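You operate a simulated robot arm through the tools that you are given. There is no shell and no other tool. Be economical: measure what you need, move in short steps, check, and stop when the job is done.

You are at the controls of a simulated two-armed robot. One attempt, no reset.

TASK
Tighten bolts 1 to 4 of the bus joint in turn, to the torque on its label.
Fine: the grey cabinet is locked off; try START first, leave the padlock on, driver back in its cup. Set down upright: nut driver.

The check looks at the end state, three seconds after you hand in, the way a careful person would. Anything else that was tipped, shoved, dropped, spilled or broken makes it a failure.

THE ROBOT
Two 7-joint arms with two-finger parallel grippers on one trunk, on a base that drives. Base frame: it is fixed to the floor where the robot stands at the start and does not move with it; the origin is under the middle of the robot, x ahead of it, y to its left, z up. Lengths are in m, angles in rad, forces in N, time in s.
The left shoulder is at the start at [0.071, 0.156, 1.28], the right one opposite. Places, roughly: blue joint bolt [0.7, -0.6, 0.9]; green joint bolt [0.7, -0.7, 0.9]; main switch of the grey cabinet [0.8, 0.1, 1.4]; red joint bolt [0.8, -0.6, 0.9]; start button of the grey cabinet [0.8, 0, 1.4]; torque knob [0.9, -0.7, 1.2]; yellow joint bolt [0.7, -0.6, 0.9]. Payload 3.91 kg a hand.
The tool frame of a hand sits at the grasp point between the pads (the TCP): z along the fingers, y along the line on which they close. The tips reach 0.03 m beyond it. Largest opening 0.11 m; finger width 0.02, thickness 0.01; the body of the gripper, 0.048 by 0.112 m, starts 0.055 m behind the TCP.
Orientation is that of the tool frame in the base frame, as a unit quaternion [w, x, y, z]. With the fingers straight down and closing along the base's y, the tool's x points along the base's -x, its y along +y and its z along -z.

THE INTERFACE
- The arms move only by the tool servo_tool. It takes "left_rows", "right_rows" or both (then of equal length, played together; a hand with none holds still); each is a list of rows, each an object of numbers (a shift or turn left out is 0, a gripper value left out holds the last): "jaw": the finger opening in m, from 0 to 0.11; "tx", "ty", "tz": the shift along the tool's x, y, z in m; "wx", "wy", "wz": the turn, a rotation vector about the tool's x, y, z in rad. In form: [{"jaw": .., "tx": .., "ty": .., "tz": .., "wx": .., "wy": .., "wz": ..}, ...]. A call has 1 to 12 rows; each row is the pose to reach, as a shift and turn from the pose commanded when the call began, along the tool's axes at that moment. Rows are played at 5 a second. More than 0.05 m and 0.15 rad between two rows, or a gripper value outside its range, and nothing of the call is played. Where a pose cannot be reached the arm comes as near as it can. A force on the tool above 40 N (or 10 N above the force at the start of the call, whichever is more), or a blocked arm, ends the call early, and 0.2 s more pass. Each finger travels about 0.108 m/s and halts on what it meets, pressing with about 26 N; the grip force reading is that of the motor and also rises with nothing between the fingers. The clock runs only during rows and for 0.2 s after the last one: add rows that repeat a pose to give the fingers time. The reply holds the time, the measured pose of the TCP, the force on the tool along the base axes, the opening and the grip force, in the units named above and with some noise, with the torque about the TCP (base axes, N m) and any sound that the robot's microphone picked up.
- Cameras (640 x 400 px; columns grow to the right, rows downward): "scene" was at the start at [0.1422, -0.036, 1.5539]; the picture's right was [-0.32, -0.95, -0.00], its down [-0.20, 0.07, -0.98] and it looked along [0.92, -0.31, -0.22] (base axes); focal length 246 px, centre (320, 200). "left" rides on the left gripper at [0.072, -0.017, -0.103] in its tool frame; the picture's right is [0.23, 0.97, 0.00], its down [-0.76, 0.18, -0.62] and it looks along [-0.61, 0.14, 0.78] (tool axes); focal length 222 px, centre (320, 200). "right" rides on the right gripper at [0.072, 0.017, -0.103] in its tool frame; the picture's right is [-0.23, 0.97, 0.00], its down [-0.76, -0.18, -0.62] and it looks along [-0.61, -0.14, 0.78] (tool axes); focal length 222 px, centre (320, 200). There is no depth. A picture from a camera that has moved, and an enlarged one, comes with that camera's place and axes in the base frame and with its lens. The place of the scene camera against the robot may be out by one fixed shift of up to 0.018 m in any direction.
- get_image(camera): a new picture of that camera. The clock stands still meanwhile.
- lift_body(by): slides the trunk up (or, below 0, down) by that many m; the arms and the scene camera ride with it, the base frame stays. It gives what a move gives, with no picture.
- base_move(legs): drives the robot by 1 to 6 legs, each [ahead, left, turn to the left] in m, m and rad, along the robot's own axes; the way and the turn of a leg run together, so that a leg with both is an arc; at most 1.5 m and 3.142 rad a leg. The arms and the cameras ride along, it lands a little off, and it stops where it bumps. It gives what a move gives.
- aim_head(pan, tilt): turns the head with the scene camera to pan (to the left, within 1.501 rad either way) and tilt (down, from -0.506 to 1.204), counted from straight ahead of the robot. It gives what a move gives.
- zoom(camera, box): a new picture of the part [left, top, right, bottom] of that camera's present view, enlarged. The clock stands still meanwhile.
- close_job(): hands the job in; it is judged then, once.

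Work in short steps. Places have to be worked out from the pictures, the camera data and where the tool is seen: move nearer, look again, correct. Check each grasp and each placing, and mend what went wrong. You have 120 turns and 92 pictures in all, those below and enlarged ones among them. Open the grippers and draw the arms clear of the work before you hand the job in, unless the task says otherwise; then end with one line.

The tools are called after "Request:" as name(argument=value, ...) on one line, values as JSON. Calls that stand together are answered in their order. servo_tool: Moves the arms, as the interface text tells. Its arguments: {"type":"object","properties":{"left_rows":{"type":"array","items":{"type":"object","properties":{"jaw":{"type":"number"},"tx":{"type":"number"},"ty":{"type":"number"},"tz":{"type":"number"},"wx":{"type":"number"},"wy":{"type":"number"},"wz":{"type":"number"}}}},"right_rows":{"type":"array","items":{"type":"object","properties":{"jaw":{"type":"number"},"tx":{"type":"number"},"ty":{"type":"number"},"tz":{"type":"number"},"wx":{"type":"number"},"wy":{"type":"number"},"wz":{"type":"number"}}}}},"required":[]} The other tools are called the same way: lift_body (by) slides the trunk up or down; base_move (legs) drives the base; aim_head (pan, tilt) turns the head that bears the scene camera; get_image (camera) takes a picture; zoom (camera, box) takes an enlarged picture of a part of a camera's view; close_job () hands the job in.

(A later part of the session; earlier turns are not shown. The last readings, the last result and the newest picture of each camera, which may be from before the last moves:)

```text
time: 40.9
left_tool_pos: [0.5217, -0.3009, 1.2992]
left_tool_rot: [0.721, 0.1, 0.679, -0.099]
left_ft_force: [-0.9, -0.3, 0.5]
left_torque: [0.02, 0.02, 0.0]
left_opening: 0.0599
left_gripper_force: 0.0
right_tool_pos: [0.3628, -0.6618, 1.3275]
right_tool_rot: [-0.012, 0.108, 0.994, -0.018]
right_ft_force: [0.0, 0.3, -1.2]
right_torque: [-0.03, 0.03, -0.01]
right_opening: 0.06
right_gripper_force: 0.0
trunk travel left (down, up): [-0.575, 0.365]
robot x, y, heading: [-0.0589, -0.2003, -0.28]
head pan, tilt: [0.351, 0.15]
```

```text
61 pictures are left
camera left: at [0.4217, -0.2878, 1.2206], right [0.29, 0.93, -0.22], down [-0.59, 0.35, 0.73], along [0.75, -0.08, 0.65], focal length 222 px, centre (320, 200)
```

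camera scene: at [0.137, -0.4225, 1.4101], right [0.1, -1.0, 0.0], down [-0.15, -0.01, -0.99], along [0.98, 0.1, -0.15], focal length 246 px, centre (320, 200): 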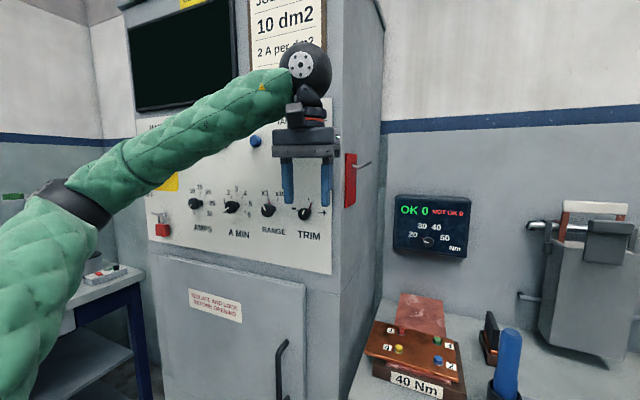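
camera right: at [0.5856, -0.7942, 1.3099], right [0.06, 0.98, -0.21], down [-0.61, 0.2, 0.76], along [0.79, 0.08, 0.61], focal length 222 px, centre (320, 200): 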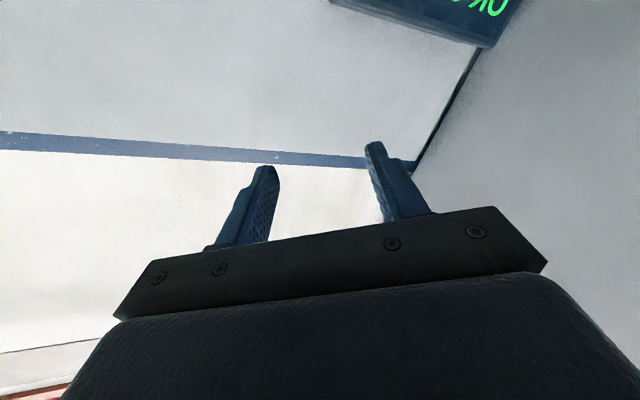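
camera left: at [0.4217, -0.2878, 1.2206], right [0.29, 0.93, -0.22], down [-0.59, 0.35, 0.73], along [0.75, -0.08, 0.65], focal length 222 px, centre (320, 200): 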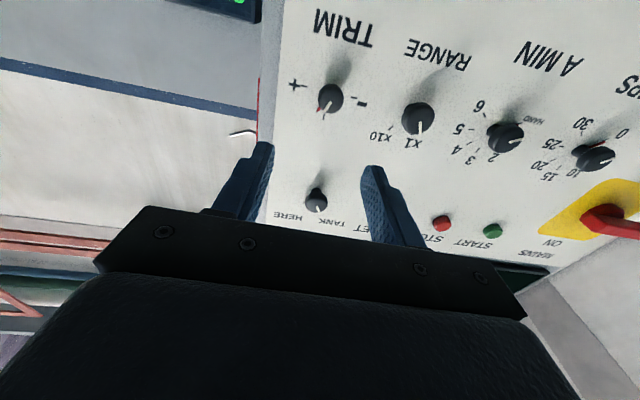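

TRIM's pointer is seen tilted toward "+". I level the pitch, centre on the knob and move 0.06 m nearer.

Request:
servo_tool(left_rows=[{"jaw": 0.06, "tx": 0.0085, "ty": 0.0065, "tz": 0.02, "wy": 0.055}, {"tx": 0.0085, "ty": 0.0065, "tz": 0.04, "wy": 0.055}, {"tx": 0.0085, "ty": 0.0065, "tz": 0.06, "wy": 0.055}, {"tx": 0.0085, "ty": 0.0065, "tz": 0.06, "wy": 0.055}])

Request:
zoom(camera="left", box=[200, 40, 440, 240])

```text
time: 41.9
left_tool_pos: [0.5812, -0.3121, 1.2978]
left_tool_rot: [0.702, 0.104, 0.698, -0.096]
left_ft_force: [0.1, -0.1, 0.3]
left_torque: [0.01, -0.02, 0.05]
left_opening: 0.0597
left_gripper_force: 0.2
right_tool_pos: [0.3626, -0.6633, 1.3268]
right_tool_rot: [-0.011, 0.109, 0.994, -0.018]
right_ft_force: [-0.1, 0.5, 0.3]
right_torque: [0.01, -0.01, 0.0]
right_opening: 0.0601
right_gripper_force: 0.0
trunk travel left (down, up): [-0.575, 0.365]
robot x, y, heading: [-0.0483, -0.2001, -0.279]
head pan, tilt: [0.351, 0.15]
```

```text
2.00 times, centred on (320, 140) of left
camera zoom: at [0.4777, -0.2985, 1.2242], right [0.27, 0.94, -0.22], down [-0.55, 0.34, 0.76], along [0.79, -0.09, 0.61], focal length 444 px, centre (320, 320)
```

zoom: 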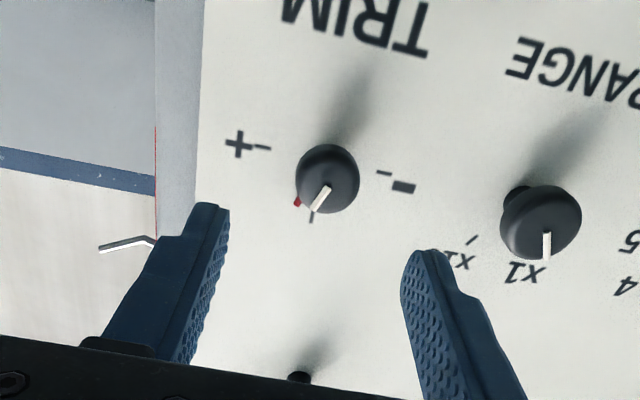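

The two views agree: the knob lies 0.077 m ahead, 4 mm low. I advance 0.058 m so the tips straddle it, without closing yet.

Request:
servo_tool(left_rows=[{"jaw": 0.06, "tx": 0.004, "ty": 0.001, "tz": 0.02}, {"tx": 0.004, "ty": 0.001, "tz": 0.04}, {"tx": 0.004, "ty": 0.001, "tz": 0.05}, {"tx": 0.004, "ty": 0.001, "tz": 0.058}, {"tx": 0.004, "ty": 0.001, "tz": 0.058}])

Request:
zoom(camera="left", box=[200, 60, 440, 260])

```text
time: 43.0
left_tool_pos: [0.6371, -0.3268, 1.291]
left_tool_rot: [0.702, 0.103, 0.698, -0.097]
left_ft_force: [0.1, 0.2, 0.4]
left_torque: [0.01, 0.0, 0.05]
left_opening: 0.06
left_gripper_force: 0.1
right_tool_pos: [0.3625, -0.6643, 1.327]
right_tool_rot: [-0.011, 0.109, 0.994, -0.018]
right_ft_force: [-0.3, 0.0, -1.0]
right_torque: [0.03, 0.0, 0.0]
right_opening: 0.0599
right_gripper_force: 0.0
trunk travel left (down, up): [-0.575, 0.365]
robot x, y, heading: [-0.0541, -0.2003, -0.283]
head pan, tilt: [0.351, 0.15]
```

```text
2.00 times, centred on (320, 160) of left
camera zoom: at [0.5328, -0.313, 1.2188], right [0.27, 0.94, -0.22], down [-0.55, 0.34, 0.76], along [0.79, -0.09, 0.61], focal length 444 px, centre (320, 280)
```

zoom: 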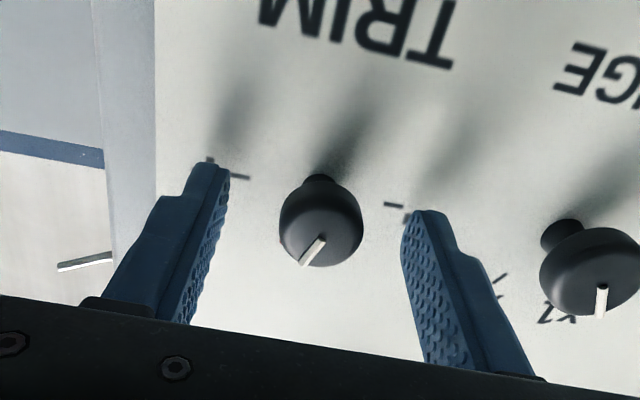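

The knob is centred between the tips. I close on it.

Request:
servo_tool(left_rows=[{"jaw": 0.04}, {"jaw": 0.02}, {"jaw": 0.015}, {"jaw": 0.015}])

Request:
zoom(camera="left", box=[240, 80, 400, 220])

```text
time: 44.0
left_tool_pos: [0.6371, -0.3275, 1.2918]
left_tool_rot: [0.701, 0.104, 0.699, -0.097]
left_ft_force: [0.1, -1.8, 0.3]
left_torque: [0.01, -0.02, -0.02]
left_opening: 0.0253
left_gripper_force: 44.0
right_tool_pos: [0.3624, -0.6621, 1.3263]
right_tool_rot: [-0.011, 0.109, 0.994, -0.018]
right_ft_force: [0.1, -0.1, -0.3]
right_torque: [-0.01, -0.04, 0.03]
right_opening: 0.06
right_gripper_force: 0.0
trunk travel left (down, up): [-0.575, 0.365]
robot x, y, heading: [-0.0514, -0.2016, -0.284]
head pan, tilt: [0.351, 0.15]
```

```text
2.86 times, centred on (320, 150) of left
camera zoom: at [0.5329, -0.3133, 1.2187], right [0.27, 0.94, -0.22], down [-0.55, 0.34, 0.76], along [0.79, -0.09, 0.61], focal length 635 px, centre (320, 343)
```

zoom: 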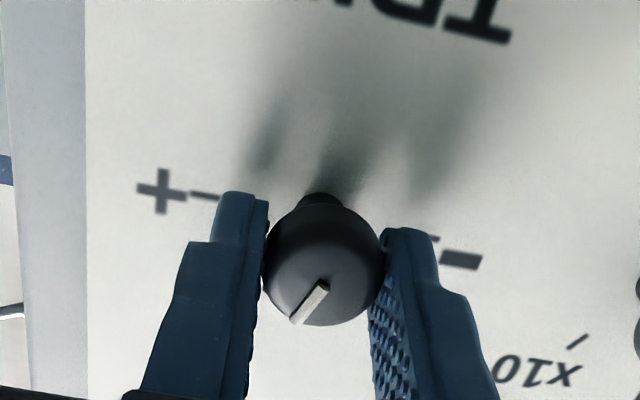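

Gripped (25 mm). The pointer measures about 22° clockwise of its mark, so I turn back by -0.39 rad in steps.

Request:
servo_tool(left_rows=[{"wz": -0.1}, {"wz": -0.2}, {"wz": -0.3}, {"wz": -0.39}, {"wz": -0.39}])

Request:
zoom(camera="left", box=[240, 80, 400, 220])

Request:
zoom(camera="scene", box=[340, 150, 600, 330])

```text
time: 45.2
left_tool_pos: [0.6366, -0.3267, 1.2918]
left_tool_rot: [0.669, -0.034, 0.705, -0.231]
left_ft_force: [-6.3, 4.5, -7.5]
left_torque: [0.02, 0.03, 0.04]
left_opening: 0.0256
left_gripper_force: 44.9
right_tool_pos: [0.3619, -0.6628, 1.3272]
right_tool_rot: [-0.012, 0.109, 0.994, -0.019]
right_ft_force: [-0.4, 0.2, 0.2]
right_torque: [0.04, 0.02, 0.0]
right_opening: 0.0601
right_gripper_force: 0.1
trunk travel left (down, up): [-0.575, 0.365]
robot x, y, heading: [-0.0514, -0.1995, -0.281]
head pan, tilt: [0.351, 0.15]
```

```text
2.86 times, centred on (320, 150) of left
camera zoom: at [0.5257, -0.3381, 1.2301], right [0.23, 0.79, -0.57], down [-0.47, 0.61, 0.64], along [0.85, 0.12, 0.51], focal length 635 px, centre (320, 343)
```

zoom: 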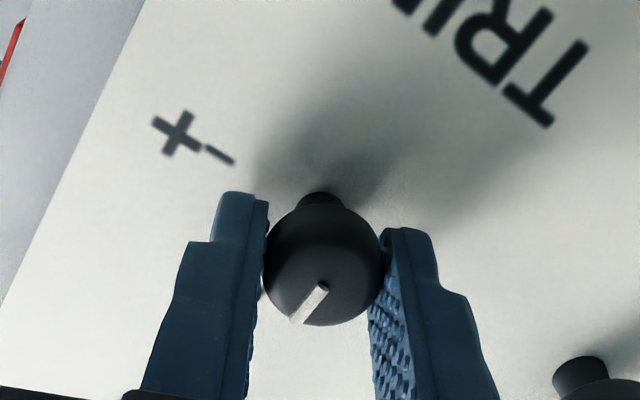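

```text
2.22 times, centred on (470, 240) of scene
camera zoom: at [0.0911, -0.2131, 1.41], right [0.07, -1.0, 0.0], down [-0.15, -0.01, -0.99], along [0.99, 0.07, -0.15], focal length 546 px, centre (-13, 111)
```

zoom: 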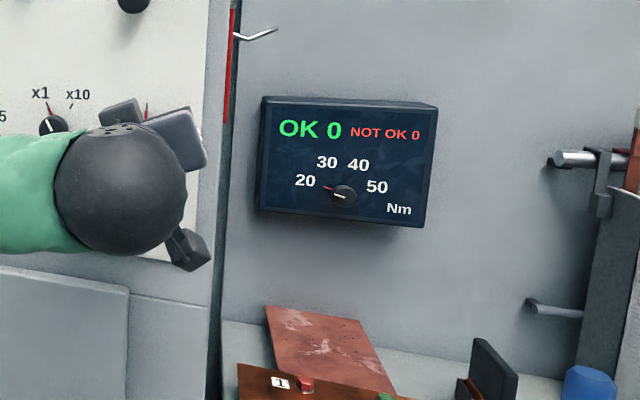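

The knob turned with the hand. I release, back away and check the pointer.

Request:
servo_tool(left_rows=[{"jaw": 0.03}, {"jaw": 0.06}, {"jaw": 0.06, "tz": -0.03}, {"tz": -0.06, "wz": 0.1}, {"tz": -0.09, "wz": 0.2}, {"tz": -0.12, "wz": 0.3}, {"tz": -0.12, "wz": 0.39}])

Request:
zoom(camera="left", box=[240, 40, 440, 190])

```text
time: 46.9
left_tool_pos: [0.5238, -0.2935, 1.2909]
left_tool_rot: [0.701, 0.104, 0.699, -0.096]
left_ft_force: [0.2, -0.2, -0.2]
left_torque: [0.0, 0.05, -0.02]
left_opening: 0.06
left_gripper_force: 0.0
right_tool_pos: [0.3626, -0.6627, 1.3258]
right_tool_rot: [-0.012, 0.109, 0.994, -0.018]
right_ft_force: [1.3, 0.0, 0.3]
right_torque: [-0.05, -0.02, 0.0]
right_opening: 0.06
right_gripper_force: 0.0
trunk travel left (down, up): [-0.575, 0.365]
robot x, y, heading: [-0.0544, -0.1976, -0.284]
head pan, tilt: [0.351, 0.15]
```

```text
2.67 times, centred on (340, 115) of left
camera zoom: at [0.4195, -0.2793, 1.2177], right [0.27, 0.94, -0.22], down [-0.55, 0.34, 0.76], along [0.79, -0.09, 0.61], focal length 592 px, centre (267, 427)
```

zoom: 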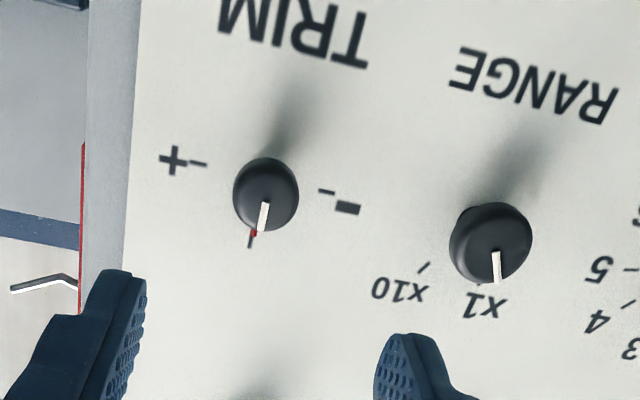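

TRIM is back on its centre mark, and the other knobs read as before. I tuck the left hand well back, then shift the robot to bring the torque knob slightly to the right of its centre line for the right hand.

Request:
servo_tool(left_rows=[{"tz": -0.02, "wy": 0.14}, {"tz": -0.04, "wy": 0.28}, {"tz": -0.06, "wy": 0.42}, {"tz": -0.08, "ty": 0.02, "tx": -0.01, "wy": 0.56}, {"tz": -0.09, "ty": 0.04, "tx": -0.02, "wy": 0.7}, {"tz": -0.1, "ty": 0.06, "tx": -0.03, "wy": 0.84}, {"tz": -0.11, "ty": 0.08, "tx": -0.05, "wy": 0.98}, {"tz": -0.11, "ty": 0.1, "tx": -0.07, "wy": 1.12}, {"tz": -0.11, "ty": 0.12, "tx": -0.08, "wy": 1.26}, {"tz": -0.11, "ty": 0.15, "tx": -0.1, "wy": 1.4}, {"tz": -0.11, "ty": 0.18, "tx": -0.1, "wy": 1.54}, {"tz": -0.11, "ty": 0.18, "tx": -0.1, "wy": 1.57}])

Request:
base_move(legs=[[0, -0.1, 0], [0.06, 0, 0]])

Request:
aim_head(pan=-0.1, tilt=0.35)

Request:
get_image(camera="scene")

```text
time: 49.5
left_tool_pos: [0.468, -0.0889, 1.3929]
left_tool_rot: [0.002, 0.141, 0.99, 0.005]
left_ft_force: [-0.4, 0.6, 0.0]
left_torque: [0.01, -0.01, -0.02]
left_opening: 0.06
left_gripper_force: 0.0
left hand out of reach, approached as far as the arm can: row 1
right_tool_pos: [0.3628, -0.6639, 1.3272]
right_tool_rot: [-0.012, 0.108, 0.994, -0.018]
right_ft_force: [0.1, 0.3, -0.2]
right_torque: [0.03, 0.0, 0.02]
right_opening: 0.0599
right_gripper_force: 0.1
trunk travel left (down, up): [-0.575, 0.365]
robot x, y, heading: [-0.0549, -0.2032, -0.285]
head pan, tilt: [0.351, 0.15]
```

```text
time: 51.2
left_tool_pos: [0.4991, -0.2073, 1.3924]
left_tool_rot: [0.002, 0.143, 0.99, 0.004]
left_ft_force: [0.5, -0.5, 0.1]
left_torque: [0.05, 0.06, -0.02]
left_opening: 0.06
left_gripper_force: 0.1
right_tool_pos: [0.3906, -0.7805, 1.3267]
right_tool_rot: [-0.012, 0.111, 0.994, -0.018]
right_ft_force: [0.1, -0.5, -0.3]
right_torque: [0.01, 0.04, 0.05]
right_opening: 0.06
right_gripper_force: 0.1
trunk travel left (down, up): [-0.575, 0.365]
robot x, y, heading: [-0.0238, -0.3171, -0.288]
head pan, tilt: [0.351, 0.15]
```

```text
time: 52.1
left_tool_pos: [0.4956, -0.2056, 1.3914]
left_tool_rot: [0.002, 0.145, 0.989, 0.005]
left_ft_force: [0.4, 0.0, 0.2]
left_torque: [-0.03, -0.03, -0.01]
left_opening: 0.06
left_gripper_force: 0.0
right_tool_pos: [0.389, -0.7791, 1.3267]
right_tool_rot: [-0.012, 0.112, 0.993, -0.019]
right_ft_force: [0.1, -0.7, 0.1]
right_torque: [-0.01, -0.01, -0.02]
right_opening: 0.0598
right_gripper_force: 0.1
trunk travel left (down, up): [-0.575, 0.365]
robot x, y, heading: [-0.0231, -0.3172, -0.287]
head pan, tilt: [-0.099, 0.351]
```

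```text
54 pictures are left
camera scene: at [0.1134, -0.3687, 1.3916], right [-0.38, -0.93, 0.0], down [-0.32, 0.13, -0.94], along [0.87, -0.35, -0.34], focal length 246 px, centre (320, 200)
```

scene: 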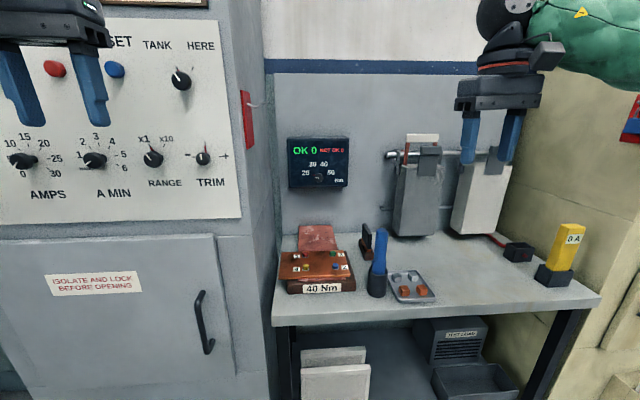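

I swing the right hand forward over the bench at z≥1.25 toward a standoff before the knob, pitching it to point forward.

Request:
servo_tool(right_rows=[{"tx": -0.02, "ty": 0.025, "tz": 0.0, "wy": -0.13}, {"tx": -0.045, "ty": 0.05, "tz": 0.0, "wy": -0.26}, {"tx": -0.07, "ty": 0.075, "tz": 0.01, "wy": -0.39}, {"tx": -0.1, "ty": 0.1, "tz": 0.015, "wy": -0.52}, {"tx": -0.13, "ty": 0.12, "tz": 0.02, "wy": -0.65}, {"tx": -0.16, "ty": 0.14, "tz": 0.03, "wy": -0.79}, {"tx": -0.19, "ty": 0.16, "tz": 0.04, "wy": -0.92}, {"tx": -0.22, "ty": 0.18, "tz": 0.05, "wy": -1.05}, {"tx": -0.25, "ty": 0.195, "tz": 0.06, "wy": -1.18}, {"tx": -0.28, "ty": 0.212, "tz": 0.07, "wy": -1.31}, {"tx": -0.31, "ty": 0.212, "tz": 0.077, "wy": -1.44}, {"tx": -0.339, "ty": 0.212, "tz": 0.077, "wy": -1.57}])

Request:
get_image(camera="scene")

Request:
get_image(camera="right")

```text
time: 54.7
left_tool_pos: [0.498, -0.2048, 1.3929]
left_tool_rot: [0.002, 0.144, 0.99, 0.004]
left_ft_force: [0.1, -0.6, -0.5]
left_torque: [0.01, 0.06, 0.0]
left_opening: 0.0602
left_gripper_force: 0.0
right_tool_pos: [0.758, -0.6475, 1.2358]
right_tool_rot: [0.68, 0.068, 0.725, -0.089]
right_ft_force: [-1.1, 0.8, 4.3]
right_torque: [0.08, 0.34, 0.0]
right_opening: 0.0602
right_gripper_force: 0.1
right hand out of reach, approached as far as the arm can: row 12
trunk travel left (down, up): [-0.575, 0.365]
robot x, y, heading: [-0.0211, -0.3147, -0.289]
head pan, tilt: [-0.099, 0.351]
```

```text
53 pictures are left
camera scene: at [0.1148, -0.3681, 1.3919], right [-0.38, -0.93, 0.0], down [-0.32, 0.13, -0.94], along [0.87, -0.35, -0.34], focal length 246 px, centre (320, 200)
```

scene: 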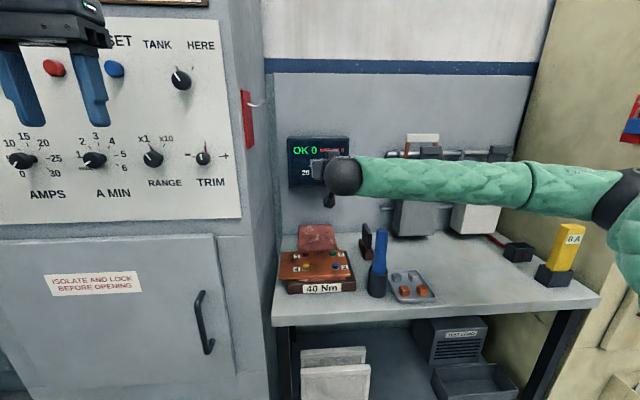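

```text
52 pictures are left
camera right: at [0.6566, -0.6098, 1.1681], right [0.23, 0.95, 0.19], down [-0.6, -0.02, 0.8], along [0.77, -0.3, 0.56], focal length 222 px, centre (320, 200)
```

right: 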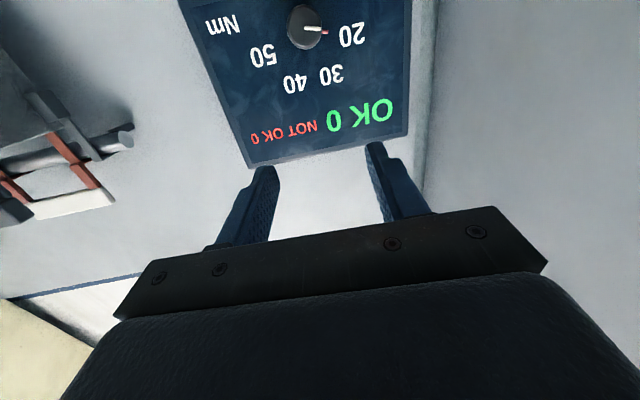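

The forearm now runs clear above the driver. The hand is near the end of its reach, so I drive 0.07 m ahead.

Request:
base_move(legs=[[0.07, 0, 0]])

Request:
get_image(camera="right")

```text
time: 55.7
left_tool_pos: [0.5655, -0.2265, 1.3908]
left_tool_rot: [0.002, 0.144, 0.99, 0.005]
left_ft_force: [0.7, 0.5, 0.4]
left_torque: [0.0, 0.03, -0.05]
left_opening: 0.0597
left_gripper_force: 0.0
right_tool_pos: [0.8252, -0.6694, 1.231]
right_tool_rot: [0.678, 0.068, 0.727, -0.09]
right_ft_force: [1.1, -0.2, 0.1]
right_torque: [-0.03, -0.02, -0.02]
right_opening: 0.0599
right_gripper_force: 0.1
trunk travel left (down, up): [-0.575, 0.365]
robot x, y, heading: [0.0419, -0.3321, -0.29]
head pan, tilt: [-0.099, 0.351]
```

```text
51 pictures are left
camera right: at [0.7235, -0.631, 1.164], right [0.23, 0.95, 0.19], down [-0.59, -0.02, 0.81], along [0.77, -0.3, 0.56], focal length 222 px, centre (320, 200)
```

right: 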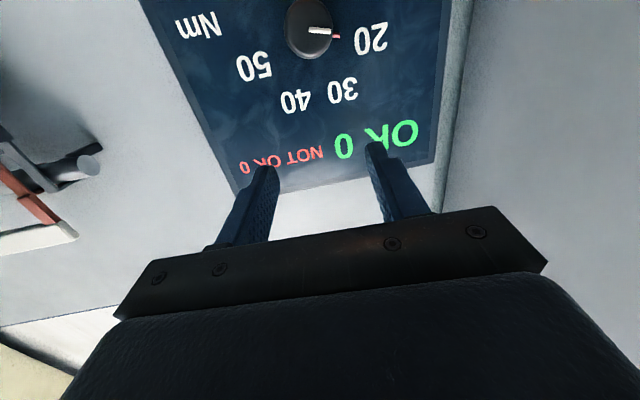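

The knob resolves to about (0.90, -0.68, 1.157) from this camera. I descend to its height, square the hand up and pre-roll it by -0.7 rad so the 90° turn is centred.

Request:
servo_tool(right_rows=[{"jaw": 0.06, "tx": 0.036, "ty": 0.007, "tz": 0.0, "wx": 0.032, "wy": -0.033, "wz": 0.02}, {"tx": 0.072, "ty": 0.0136, "tz": 0.005, "wx": 0.064, "wy": -0.066, "wz": 0.04}, {"tx": 0.072, "ty": 0.0136, "tz": 0.005, "wx": 0.064, "wy": -0.066, "wz": 0.04}])

Request:
servo_tool(right_rows=[{"wz": -0.14}, {"wz": -0.28}, {"wz": -0.42}, {"wz": -0.56}, {"wz": -0.7}, {"wz": -0.75}])

Request:
zoom(camera="right", box=[160, 20, 480, 220])

```text
time: 56.5
left_tool_pos: [0.5587, -0.2238, 1.395]
left_tool_rot: [0.005, 0.144, 0.989, 0.004]
left_ft_force: [-1.5, 0.3, -0.4]
left_torque: [-0.04, -0.09, -0.02]
left_opening: 0.0601
left_gripper_force: 0.1
right_tool_pos: [0.8184, -0.6533, 1.1664]
right_tool_rot: [0.7, 0.104, 0.699, -0.105]
right_ft_force: [-0.2, -0.3, 1.0]
right_torque: [0.01, 0.04, 0.02]
right_opening: 0.0598
right_gripper_force: 0.0
right hand out of reach, approached as far as the arm can: row 2, 3
trunk travel left (down, up): [-0.575, 0.365]
robot x, y, heading: [0.0407, -0.336, -0.289]
head pan, tilt: [-0.099, 0.351]
```

```text
time: 57.9
left_tool_pos: [0.5637, -0.2247, 1.3921]
left_tool_rot: [0.003, 0.145, 0.989, 0.004]
left_ft_force: [0.1, -0.8, 0.0]
left_torque: [0.01, 0.0, 0.01]
left_opening: 0.0601
left_gripper_force: 0.1
right_tool_pos: [0.8256, -0.6536, 1.1649]
right_tool_rot: [0.611, -0.161, 0.69, -0.353]
right_ft_force: [-0.4, -0.2, 0.4]
right_torque: [0.02, 0.02, -0.01]
right_opening: 0.0601
right_gripper_force: 0.0
trunk travel left (down, up): [-0.575, 0.365]
robot x, y, heading: [0.0414, -0.3356, -0.289]
head pan, tilt: [-0.099, 0.351]
```

```text
2.00 times, centred on (320, 120) of right
camera zoom: at [0.7169, -0.6581, 1.0989], right [0.25, 0.83, -0.5], down [-0.48, 0.56, 0.68], along [0.84, 0.07, 0.54], focal length 444 px, centre (320, 360)
```

zoom: 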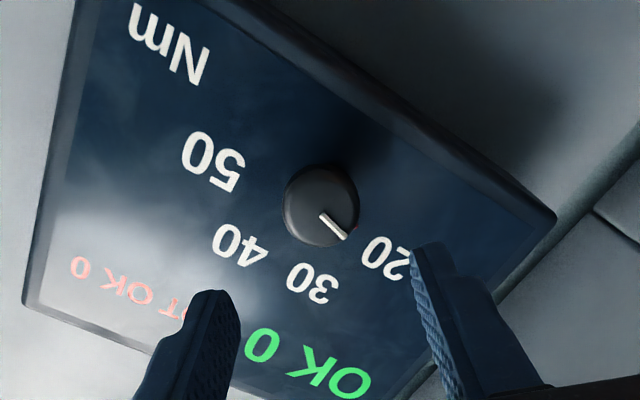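

The pre-roll worked and the axis is aligned. I centre on the knob (9 mm, 3 mm) and advance 0.055 m.

Request:
servo_tool(right_rows=[{"jaw": 0.06, "tx": 0.0087, "ty": 0.0032, "tz": 0.02}, {"tx": 0.0087, "ty": 0.0032, "tz": 0.04}, {"tx": 0.0087, "ty": 0.0032, "tz": 0.05}, {"tx": 0.0087, "ty": 0.0032, "tz": 0.055}, {"tx": 0.0087, "ty": 0.0032, "tz": 0.055}])

Request:
zoom(camera="right", box=[200, 60, 440, 220])

```text
time: 59.1
left_tool_pos: [0.5637, -0.2258, 1.3918]
left_tool_rot: [0.003, 0.145, 0.989, 0.006]
left_ft_force: [0.2, 0.4, 0.5]
left_torque: [-0.01, -0.03, 0.0]
left_opening: 0.0601
left_gripper_force: 0.1
right_tool_pos: [0.8794, -0.6639, 1.1612]
right_tool_rot: [0.61, -0.16, 0.691, -0.353]
right_ft_force: [0.3, -0.1, 0.6]
right_torque: [-0.01, 0.0, -0.01]
right_opening: 0.0598
right_gripper_force: 0.0
right hand out of reach, approached as far as the arm can: row 1, 2, 3, 4, 5
trunk travel left (down, up): [-0.575, 0.365]
robot x, y, heading: [0.0437, -0.335, -0.291]
head pan, tilt: [-0.099, 0.351]
```

```text
2.50 times, centred on (320, 140) of right
camera zoom: at [0.77, -0.6673, 1.0969], right [0.25, 0.83, -0.5], down [-0.48, 0.55, 0.68], along [0.84, 0.07, 0.54], focal length 555 px, centre (320, 350)
```

zoom: 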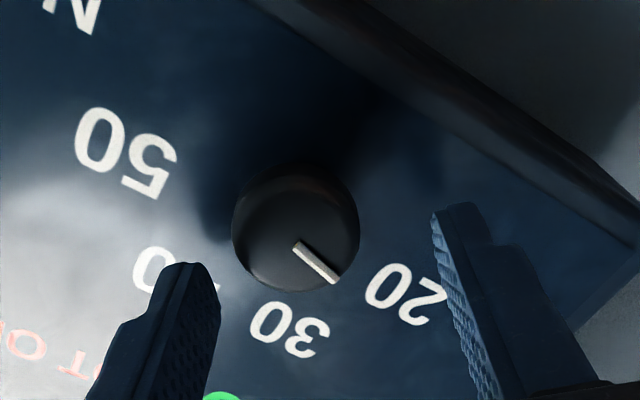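

The arm fell short by about 9 mm sideways at its reach limit. I back the hand off 3 cm and lift the left hand out of the way of the panel buttons. Then I shift the base 0.05 m ahead and 0.04 m right.

Request:
servo_tool(right_rows=[{"tz": -0.02}, {"tz": -0.05}, {"tz": -0.08}, {"tz": -0.08}], left_rows=[{"tx": 0.01, "ty": 0.02, "tz": -0.025}, {"tx": 0.02, "ty": 0.04, "tz": -0.05}, {"tx": 0.03, "ty": 0.05, "tz": -0.075}, {"tx": 0.04, "ty": 0.05, "tz": -0.1}])

Request:
base_move(legs=[[0.05, -0.04, 0]])

Request:
zoom(camera="right", box=[160, 20, 480, 220])

```text
time: 60.1
left_tool_pos: [0.5391, -0.1701, 1.4941]
left_tool_rot: [0.003, 0.146, 0.989, 0.005]
left_ft_force: [0.3, -0.8, -0.5]
left_torque: [0.03, -0.01, 0.04]
left_opening: 0.06
left_gripper_force: 0.0
right_tool_pos: [0.7997, -0.643, 1.1624]
right_tool_rot: [0.615, -0.161, 0.687, -0.352]
right_ft_force: [-0.9, -0.2, 0.5]
right_torque: [-0.02, -0.01, 0.02]
right_opening: 0.06
right_gripper_force: 0.1
trunk travel left (down, up): [-0.575, 0.365]
robot x, y, heading: [0.0434, -0.3381, -0.287]
head pan, tilt: [-0.099, 0.351]
```

```text
time: 61.1
left_tool_pos: [0.5754, -0.2233, 1.494]
left_tool_rot: [0.002, 0.144, 0.99, 0.006]
left_ft_force: [0.4, -0.7, 0.2]
left_torque: [0.02, 0.03, -0.01]
left_opening: 0.0598
left_gripper_force: 0.0
right_tool_pos: [0.8379, -0.694, 1.1598]
right_tool_rot: [0.615, -0.161, 0.687, -0.351]
right_ft_force: [-0.1, 0.1, -0.8]
right_torque: [-0.02, -0.01, 0.0]
right_opening: 0.06
right_gripper_force: 0.1
trunk travel left (down, up): [-0.575, 0.365]
robot x, y, heading: [0.0775, -0.386, -0.285]
head pan, tilt: [-0.099, 0.351]
```

```text
2.00 times, centred on (320, 120) of right
camera zoom: at [0.7291, -0.6995, 1.0947], right [0.25, 0.83, -0.5], down [-0.49, 0.55, 0.68], along [0.84, 0.08, 0.54], focal length 444 px, centre (320, 360)
```

zoom: 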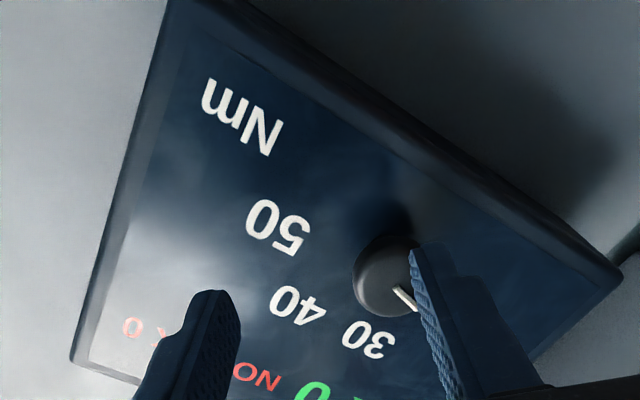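

Camera and calculation agree: the knob is at tool (-0.019, 0.025, 0.060). I shift sideways, then advance 0.042 m.

Request:
servo_tool(right_rows=[{"jaw": 0.06, "tx": -0.019, "ty": 0.0247, "tz": 0.0}, {"tx": -0.019, "ty": 0.0247, "tz": 0.015}, {"tx": -0.019, "ty": 0.0247, "tz": 0.03}, {"tx": -0.019, "ty": 0.0247, "tz": 0.042}, {"tx": -0.019, "ty": 0.0247, "tz": 0.042}])

Request:
zoom(camera="right", box=[200, 60, 440, 220])

```text
time: 62.3
left_tool_pos: [0.5732, -0.2219, 1.4932]
left_tool_rot: [0.002, 0.145, 0.989, 0.005]
left_ft_force: [-0.9, 0.5, -0.5]
left_torque: [0.0, 0.01, 0.02]
left_opening: 0.0601
left_gripper_force: 0.1
right_tool_pos: [0.8865, -0.6758, 1.1584]
right_tool_rot: [0.615, -0.162, 0.687, -0.351]
right_ft_force: [-0.2, 0.6, 0.6]
right_torque: [0.03, 0.02, 0.0]
right_opening: 0.06
right_gripper_force: 0.1
trunk travel left (down, up): [-0.575, 0.365]
robot x, y, heading: [0.0766, -0.3821, -0.29]
head pan, tilt: [-0.099, 0.351]
```

```text
2.50 times, centred on (320, 140) of right
camera zoom: at [0.7773, -0.6811, 1.0929], right [0.25, 0.83, -0.5], down [-0.49, 0.55, 0.68], along [0.84, 0.08, 0.54], focal length 555 px, centre (320, 350)
```

zoom: 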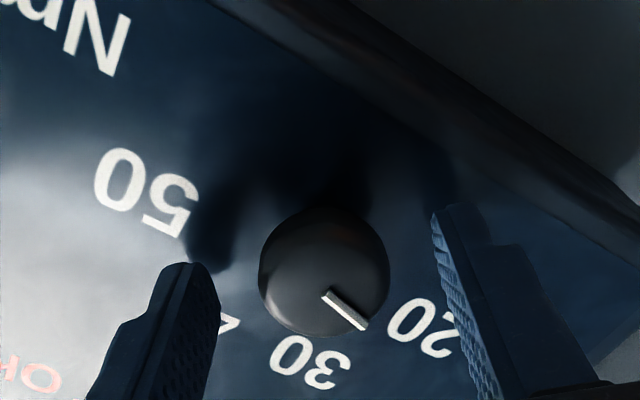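

Well centred. I close on the knob and turn it about 1.53 rad clockwise (seen from the front).

Request:
servo_tool(right_rows=[{"jaw": 0.04}, {"jaw": 0.02}, {"jaw": 0.015}, {"jaw": 0.015}, {"jaw": 0.015}])

Request:
servo_tool(right_rows=[{"wz": 0.13}, {"wz": 0.26}, {"wz": 0.39}, {"wz": 0.52}, {"wz": 0.65}, {"wz": 0.78}, {"wz": 0.91}, {"wz": 1.04}, {"wz": 1.17}, {"wz": 1.3}, {"wz": 1.43}, {"wz": 1.53}])

Request:
zoom(camera="right", box=[200, 60, 440, 220])

```text
time: 63.5
left_tool_pos: [0.5759, -0.2205, 1.4922]
left_tool_rot: [0.001, 0.143, 0.99, 0.005]
left_ft_force: [-1.0, 0.5, -0.9]
left_torque: [-0.01, 0.0, 0.0]
left_opening: 0.0601
left_gripper_force: 0.0
right_tool_pos: [0.8866, -0.674, 1.1578]
right_tool_rot: [0.615, -0.162, 0.687, -0.351]
right_ft_force: [1.1, 6.8, -6.2]
right_torque: [0.06, 0.11, 0.23]
right_opening: 0.031
right_gripper_force: 44.5
trunk travel left (down, up): [-0.575, 0.365]
robot x, y, heading: [0.0768, -0.3901, -0.29]
head pan, tilt: [-0.099, 0.351]
```

```text
time: 66.1
left_tool_pos: [0.5746, -0.2259, 1.4945]
left_tool_rot: [0.002, 0.144, 0.99, 0.007]
left_ft_force: [0.0, -0.1, 0.0]
left_torque: [0.01, -0.01, -0.01]
left_opening: 0.06
left_gripper_force: 0.1
right_tool_pos: [0.8865, -0.6781, 1.1587]
right_tool_rot: [0.687, 0.361, 0.606, 0.173]
right_ft_force: [-7.8, -34.5, 0.1]
right_torque: [-0.17, -0.26, -0.97]
right_opening: 0.0316
right_gripper_force: 44.8
trunk travel left (down, up): [-0.575, 0.365]
robot x, y, heading: [0.0794, -0.3861, -0.29]
head pan, tilt: [-0.099, 0.351]
```

```text
2.50 times, centred on (320, 140) of right
camera zoom: at [0.8051, -0.5883, 1.1171], right [0.15, 0.51, 0.85], down [-0.79, -0.46, 0.41], along [0.6, -0.73, 0.33], focal length 555 px, centre (320, 350)
```

zoom: 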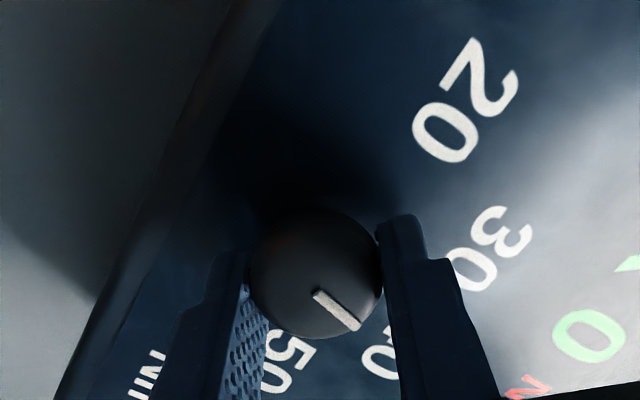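

The pointer seems to be at 40. I release, withdraw straight back and check.

Request:
servo_tool(right_rows=[{"jaw": 0.045}, {"jaw": 0.07}, {"jaw": 0.07, "tz": -0.03}, {"tz": -0.06}, {"tz": -0.1}, {"tz": -0.1}])

Request:
zoom(camera="right", box=[160, 0, 480, 200])

```text
time: 67.5
left_tool_pos: [0.576, -0.2211, 1.4927]
left_tool_rot: [0.002, 0.143, 0.99, 0.005]
left_ft_force: [-0.1, 0.5, 0.4]
left_torque: [0.02, 0.0, -0.01]
left_opening: 0.0599
left_gripper_force: 0.1
right_tool_pos: [0.7902, -0.6428, 1.1536]
right_tool_rot: [0.687, 0.358, 0.609, 0.173]
right_ft_force: [-0.1, 0.6, -1.0]
right_torque: [0.02, -0.02, 0.0]
right_opening: 0.0701
right_gripper_force: 0.0
trunk travel left (down, up): [-0.575, 0.365]
robot x, y, heading: [0.0786, -0.3874, -0.285]
head pan, tilt: [-0.099, 0.351]
```

```text
2.00 times, centred on (320, 100) of right
camera zoom: at [0.709, -0.553, 1.113], right [0.15, 0.51, 0.85], down [-0.79, -0.46, 0.42], along [0.6, -0.73, 0.34], focal length 444 px, centre (320, 400)
```

zoom: 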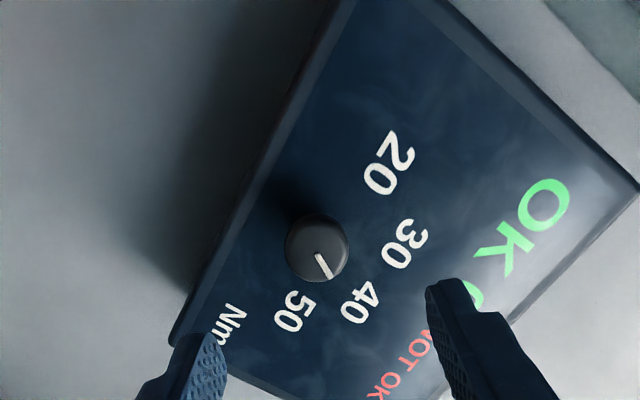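

From this oblique view it looks near 40, perhaps slightly past. I raise and unroll the hand, and check the dial with the scene camera squarely.

Request:
servo_tool(right_rows=[{"tx": -0.018, "ty": 0.018, "tz": -0.02, "wz": -0.13}, {"tx": -0.036, "ty": 0.036, "tz": -0.04, "wz": -0.26}, {"tx": -0.054, "ty": 0.053, "tz": -0.06, "wz": -0.39}, {"tx": -0.072, "ty": 0.071, "tz": -0.08, "wz": -0.52}, {"tx": -0.09, "ty": 0.09, "tz": -0.09, "wz": -0.65}, {"tx": -0.107, "ty": 0.105, "tz": -0.1, "wz": -0.78}])

Request:
aim_head(pan=-0.07, tilt=0.35)

Request:
get_image(camera="scene")

```text
time: 68.9
left_tool_pos: [0.5732, -0.2205, 1.4934]
left_tool_rot: [0.002, 0.145, 0.989, 0.005]
left_ft_force: [-0.9, 0.2, 0.2]
left_torque: [-0.02, 0.0, 0.03]
left_opening: 0.06
left_gripper_force: 0.0
right_tool_pos: [0.6909, -0.6193, 1.3083]
right_tool_rot: [0.702, 0.099, 0.698, -0.102]
right_ft_force: [-0.6, -0.1, 1.2]
right_torque: [0.0, 0.02, 0.01]
right_opening: 0.0701
right_gripper_force: 0.1
trunk travel left (down, up): [-0.575, 0.365]
robot x, y, heading: [0.0777, -0.3856, -0.288]
head pan, tilt: [-0.099, 0.351]
```

```text
time: 69.5
left_tool_pos: [0.5743, -0.2197, 1.4922]
left_tool_rot: [0.002, 0.144, 0.99, 0.005]
left_ft_force: [-0.5, 0.1, 0.0]
left_torque: [0.01, 0.02, 0.01]
left_opening: 0.0603
left_gripper_force: 0.1
right_tool_pos: [0.6924, -0.6205, 1.3072]
right_tool_rot: [0.701, 0.101, 0.699, -0.101]
right_ft_force: [0.9, 1.0, 0.0]
right_torque: [-0.02, 0.02, 0.04]
right_opening: 0.0699
right_gripper_force: 0.1
trunk travel left (down, up): [-0.575, 0.365]
robot x, y, heading: [0.0776, -0.3851, -0.288]
head pan, tilt: [-0.07, 0.351]
```

```text
44 pictures are left
camera scene: at [0.217, -0.438, 1.3914], right [-0.35, -0.94, 0.0], down [-0.32, 0.12, -0.94], along [0.88, -0.33, -0.34], focal length 246 px, centre (320, 200)
```

scene: 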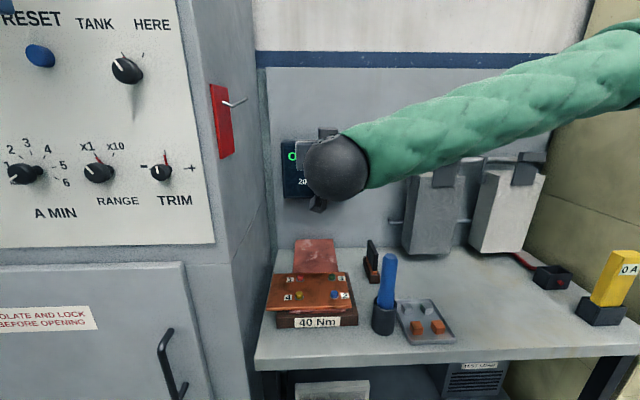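

The hand hides the dial. I swing it back to pointing down, toward a spot near and above the driver, which also uncovers the dial.

Request:
servo_tool(right_rows=[{"tz": -0.01, "ty": -0.01, "tx": -0.01, "wy": 0.14}, {"tz": -0.02, "ty": -0.025, "tx": -0.02, "wy": 0.28}, {"tz": -0.03, "ty": -0.04, "tx": -0.02, "wy": 0.42}, {"tz": -0.04, "ty": -0.055, "tx": -0.02, "wy": 0.56}, {"tz": -0.05, "ty": -0.07, "tx": -0.02, "wy": 0.7}, {"tz": -0.06, "ty": -0.085, "tx": -0.02, "wy": 0.84}, {"tz": -0.07, "ty": -0.1, "tx": -0.02, "wy": 0.98}, {"tz": -0.08, "ty": -0.115, "tx": -0.02, "wy": 1.12}, {"tz": -0.09, "ty": -0.13, "tx": -0.02, "wy": 1.26}, {"tz": -0.1, "ty": -0.145, "tx": -0.02, "wy": 1.4}, {"tz": -0.1, "ty": -0.155, "tx": -0.02, "wy": 1.54}, {"tz": -0.1, "ty": -0.155, "tx": -0.02, "wy": 1.57}])

Request:
zoom(camera="scene", box=[270, 130, 360, 210])

Request:
get_image(camera="right")

```text
time: 72.1
left_tool_pos: [0.5735, -0.2206, 1.4936]
left_tool_rot: [0.002, 0.144, 0.99, 0.005]
left_ft_force: [-0.2, 0.2, 0.6]
left_torque: [-0.02, 0.0, 0.03]
left_opening: 0.0599
left_gripper_force: 0.1
right_tool_pos: [0.554, -0.7372, 1.3263]
right_tool_rot: [0.001, 0.142, 0.99, -0.001]
right_ft_force: [-0.2, -0.4, -0.3]
right_torque: [0.0, 0.0, -0.01]
right_opening: 0.0699
right_gripper_force: 0.0
trunk travel left (down, up): [-0.575, 0.365]
robot x, y, heading: [0.0777, -0.3866, -0.287]
head pan, tilt: [-0.07, 0.351]
```

```text
5.00 times, centred on (315, 170) of scene
camera zoom: at [0.2165, -0.4377, 1.3915], right [-0.35, -0.94, 0.0], down [-0.32, 0.12, -0.94], along [0.88, -0.33, -0.34], focal length 1228 px, centre (345, 350)
```

zoom: 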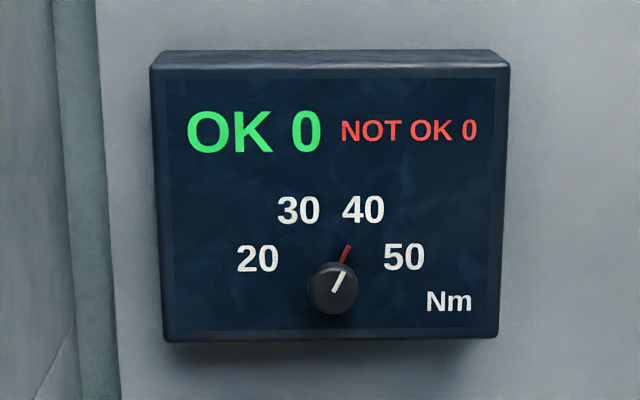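

```text
42 pictures are left
camera right: at [0.4895, -0.6997, 1.4295], right [0.49, 0.87, 0.0], down [0.68, -0.38, 0.63], along [0.54, -0.31, -0.78], focal length 222 px, centre (320, 200)
```

right: 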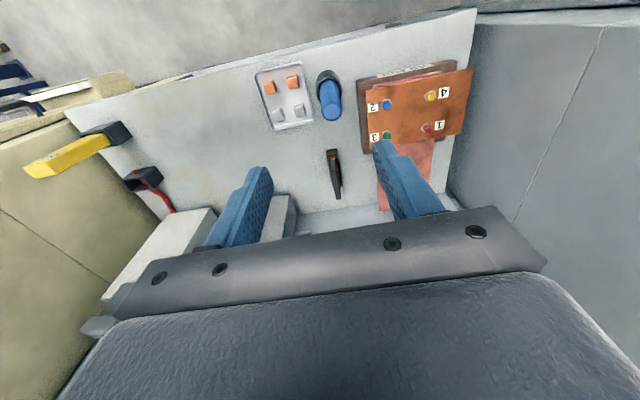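

The pointer is on 40. Now the driver: from this camera its handle top is near (0.59,-0.74). I move above it and lower to z 1.22 for a better look.

Request:
servo_tool(right_rows=[{"jaw": 0.09, "tx": -0.015, "ty": 0.002, "tz": 0.035}, {"tx": -0.03, "ty": 0.004, "tz": 0.07}, {"tx": -0.035, "ty": 0.004, "tz": 0.105}, {"tx": -0.035, "ty": 0.004, "tz": 0.105}])

Request:
get_image(camera="right")

Request:
zoom(camera="scene", box=[240, 200, 480, 370])

```text
time: 73.1
left_tool_pos: [0.5735, -0.2195, 1.4946]
left_tool_rot: [0.002, 0.144, 0.99, 0.005]
left_ft_force: [0.0, -0.5, -0.6]
left_torque: [-0.01, -0.02, -0.01]
left_opening: 0.06
left_gripper_force: 0.1
right_tool_pos: [0.5899, -0.744, 1.2241]
right_tool_rot: [0.003, 0.142, 0.99, -0.001]
right_ft_force: [-0.5, 0.7, 0.9]
right_torque: [-0.01, -0.01, 0.01]
right_opening: 0.0901
right_gripper_force: 0.1
trunk travel left (down, up): [-0.575, 0.365]
robot x, y, heading: [0.0789, -0.3852, -0.286]
head pan, tilt: [-0.07, 0.351]
```

```text
41 pictures are left
camera right: at [0.5266, -0.7066, 1.3263], right [0.49, 0.87, 0.0], down [0.68, -0.38, 0.63], along [0.55, -0.31, -0.78], focal length 222 px, centre (320, 200)
```

right: 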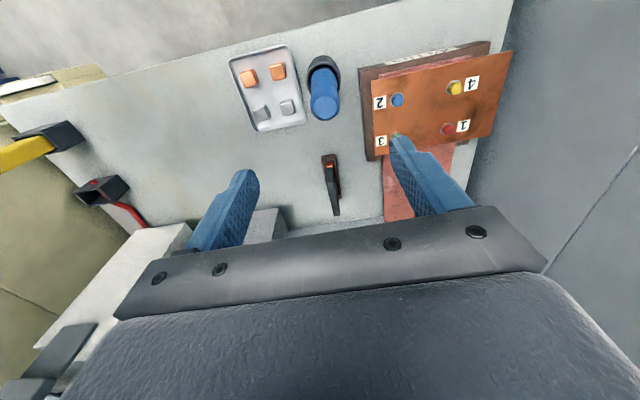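

```text
2.35 times, centred on (360, 285) of scene
camera zoom: at [0.2165, -0.4377, 1.3915], right [-0.35, -0.94, 0.0], down [-0.32, 0.12, -0.94], along [0.88, -0.33, -0.34], focal length 578 px, centre (226, 0)
```

zoom: 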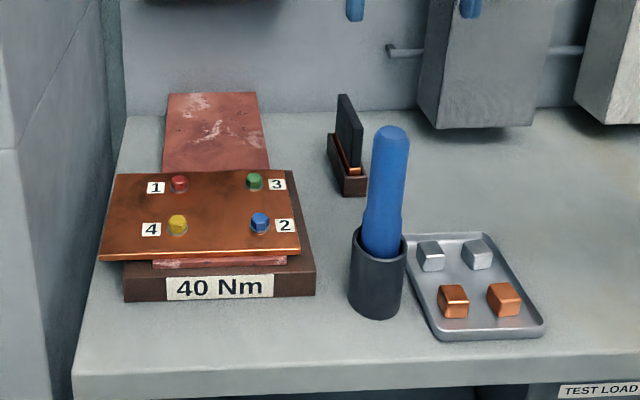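

Triangulated with the scene camera, the handle top is near (0.587,-0.736,1.09), upright. I centre and lower to z 1.13, with the jaws wide.

Request:
servo_tool(right_rows=[{"jaw": 0.09, "tx": 0.004, "ty": 0.006, "tz": 0.03}, {"tx": 0.004, "ty": 0.006, "tz": 0.06}, {"tx": 0.004, "ty": 0.006, "tz": 0.09}, {"tx": 0.004, "ty": 0.006, "tz": 0.09}])

Request:
get_image(camera="right")

```text
time: 74.1
left_tool_pos: [0.5752, -0.2212, 1.4934]
left_tool_rot: [0.003, 0.145, 0.989, 0.005]
left_ft_force: [-0.3, 0.1, -0.7]
left_torque: [-0.02, -0.01, 0.03]
left_opening: 0.06
left_gripper_force: 0.0
right_tool_pos: [0.5888, -0.736, 1.1364]
right_tool_rot: [0.003, 0.143, 0.99, -0.002]
right_ft_force: [-0.4, -0.2, 0.3]
right_torque: [-0.02, -0.01, 0.0]
right_opening: 0.0902
right_gripper_force: 0.1
trunk travel left (down, up): [-0.575, 0.365]
robot x, y, heading: [0.0787, -0.3844, -0.285]
head pan, tilt: [-0.07, 0.351]
```

```text
39 pictures are left
camera right: at [0.5234, -0.6979, 1.2382], right [0.49, 0.87, 0.0], down [0.68, -0.38, 0.63], along [0.55, -0.31, -0.78], focal length 222 px, centre (320, 200)
```

right: 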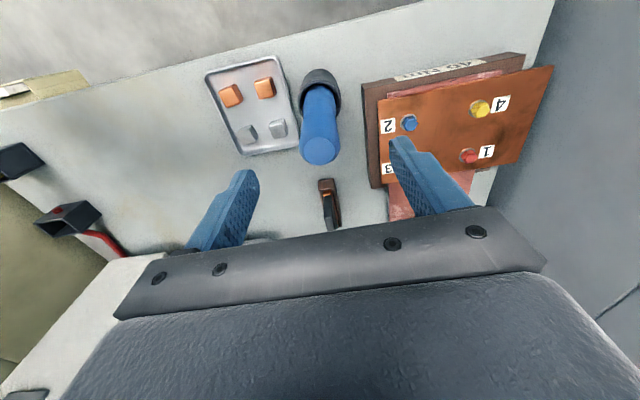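

The handle top resolves to 2 mm off centre, at z 1.093. I lower to grip height (z≈1.047), then close.

Request:
servo_tool(right_rows=[{"tx": 0.002, "ty": 0.001, "tz": 0.03}, {"tx": 0.002, "ty": 0.001, "tz": 0.06}, {"tx": 0.002, "ty": 0.001, "tz": 0.088}, {"tx": 0.002, "ty": 0.001, "tz": 0.088}])

Request:
servo_tool(right_rows=[{"jaw": 0.06}, {"jaw": 0.03}, {"jaw": 0.01}, {"jaw": 0.01}, {"jaw": 0.01}])

Request:
get_image(camera="right")

```text
time: 75.1
left_tool_pos: [0.5744, -0.2215, 1.4936]
left_tool_rot: [0.003, 0.144, 0.99, 0.005]
left_ft_force: [-0.1, -0.2, -0.3]
left_torque: [0.01, 0.01, -0.01]
left_opening: 0.0602
left_gripper_force: 0.0
right_tool_pos: [0.5854, -0.7341, 1.0471]
right_tool_rot: [0.003, 0.143, 0.99, -0.001]
right_ft_force: [0.2, 0.1, 0.8]
right_torque: [0.01, 0.01, -0.01]
right_opening: 0.0902
right_gripper_force: 0.1
trunk travel left (down, up): [-0.575, 0.365]
robot x, y, heading: [0.0753, -0.3851, -0.293]
head pan, tilt: [-0.07, 0.351]
```

```text
time: 76.3
left_tool_pos: [0.5755, -0.2209, 1.4943]
left_tool_rot: [0.001, 0.144, 0.99, 0.005]
left_ft_force: [0.4, 0.0, -0.7]
left_torque: [-0.05, 0.05, 0.03]
left_opening: 0.0598
left_gripper_force: 0.1
right_tool_pos: [0.5861, -0.7343, 1.0473]
right_tool_rot: [0.001, 0.143, 0.99, 0.0]
right_ft_force: [0.7, -1.8, 0.6]
right_torque: [-0.11, -0.03, -0.04]
right_opening: 0.0346
right_gripper_force: 25.7
trunk travel left (down, up): [-0.575, 0.365]
robot x, y, heading: [0.0792, -0.3854, -0.29]
head pan, tilt: [-0.07, 0.351]
```

```text
38 pictures are left
camera right: at [0.5215, -0.6973, 1.1493], right [0.49, 0.87, 0.0], down [0.68, -0.38, 0.63], along [0.55, -0.31, -0.78], focal length 222 px, centre (320, 200)
```

right: 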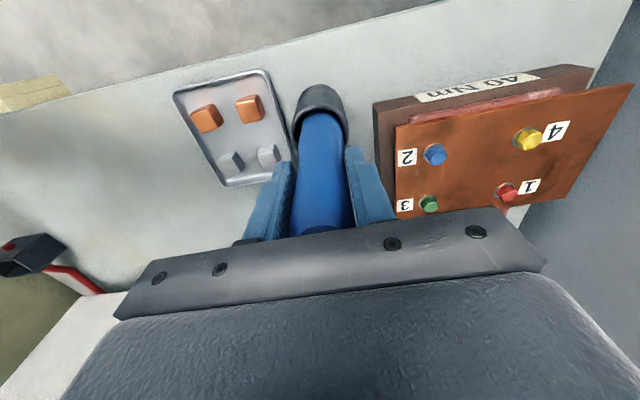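

The handle is gripped (35 mm) at (0.586,-0.734,1.047) — the return position. I lift straight up 0.20 m and look.

Request:
servo_tool(right_rows=[{"tz": -0.03}, {"tz": -0.07}, {"tz": -0.11}, {"tz": -0.15}, {"tz": -0.19}, {"tz": -0.2}])

Request:
get_image(camera="scene")

Request:
get_image(camera="right")

```text
time: 77.7
left_tool_pos: [0.5763, -0.2232, 1.493]
left_tool_rot: [0.002, 0.143, 0.99, 0.006]
left_ft_force: [-0.1, 0.3, 0.2]
left_torque: [0.01, 0.03, 0.03]
left_opening: 0.0599
left_gripper_force: 0.0
right_tool_pos: [0.5862, -0.7374, 1.2436]
right_tool_rot: [0.002, 0.142, 0.99, -0.001]
right_ft_force: [0.3, -0.2, -4.6]
right_torque: [0.04, 0.01, 0.01]
right_opening: 0.0341
right_gripper_force: 25.7
trunk travel left (down, up): [-0.575, 0.365]
robot x, y, heading: [0.0801, -0.3856, -0.287]
head pan, tilt: [-0.07, 0.351]
```

```text
37 pictures are left
camera scene: at [0.2175, -0.4383, 1.3913], right [-0.35, -0.94, 0.0], down [-0.32, 0.12, -0.94], along [0.88, -0.33, -0.34], focal length 246 px, centre (320, 200)
```

scene: 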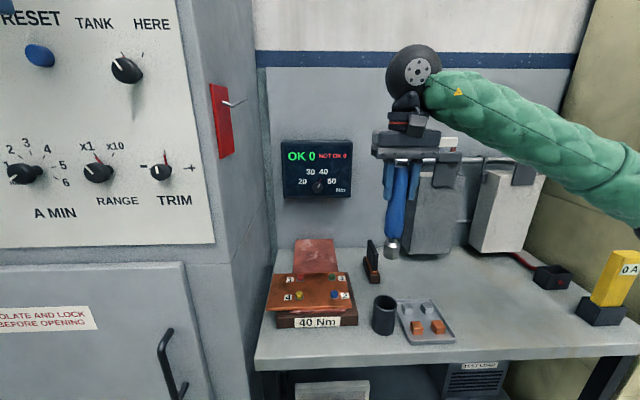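

```text
36 pictures are left
camera right: at [0.523, -0.699, 1.3468], right [0.49, 0.87, 0.0], down [0.68, -0.38, 0.63], along [0.54, -0.31, -0.78], focal length 222 px, centre (320, 200)
```

right: 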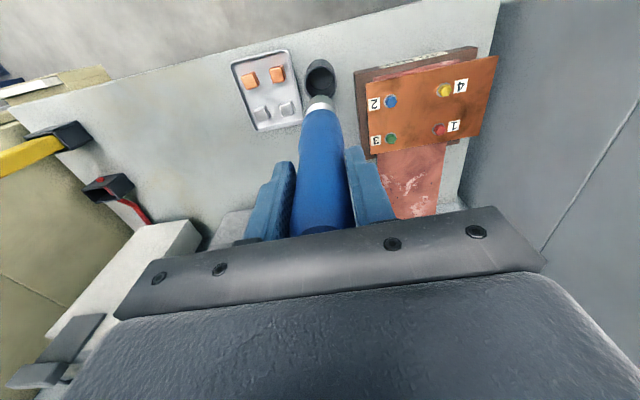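

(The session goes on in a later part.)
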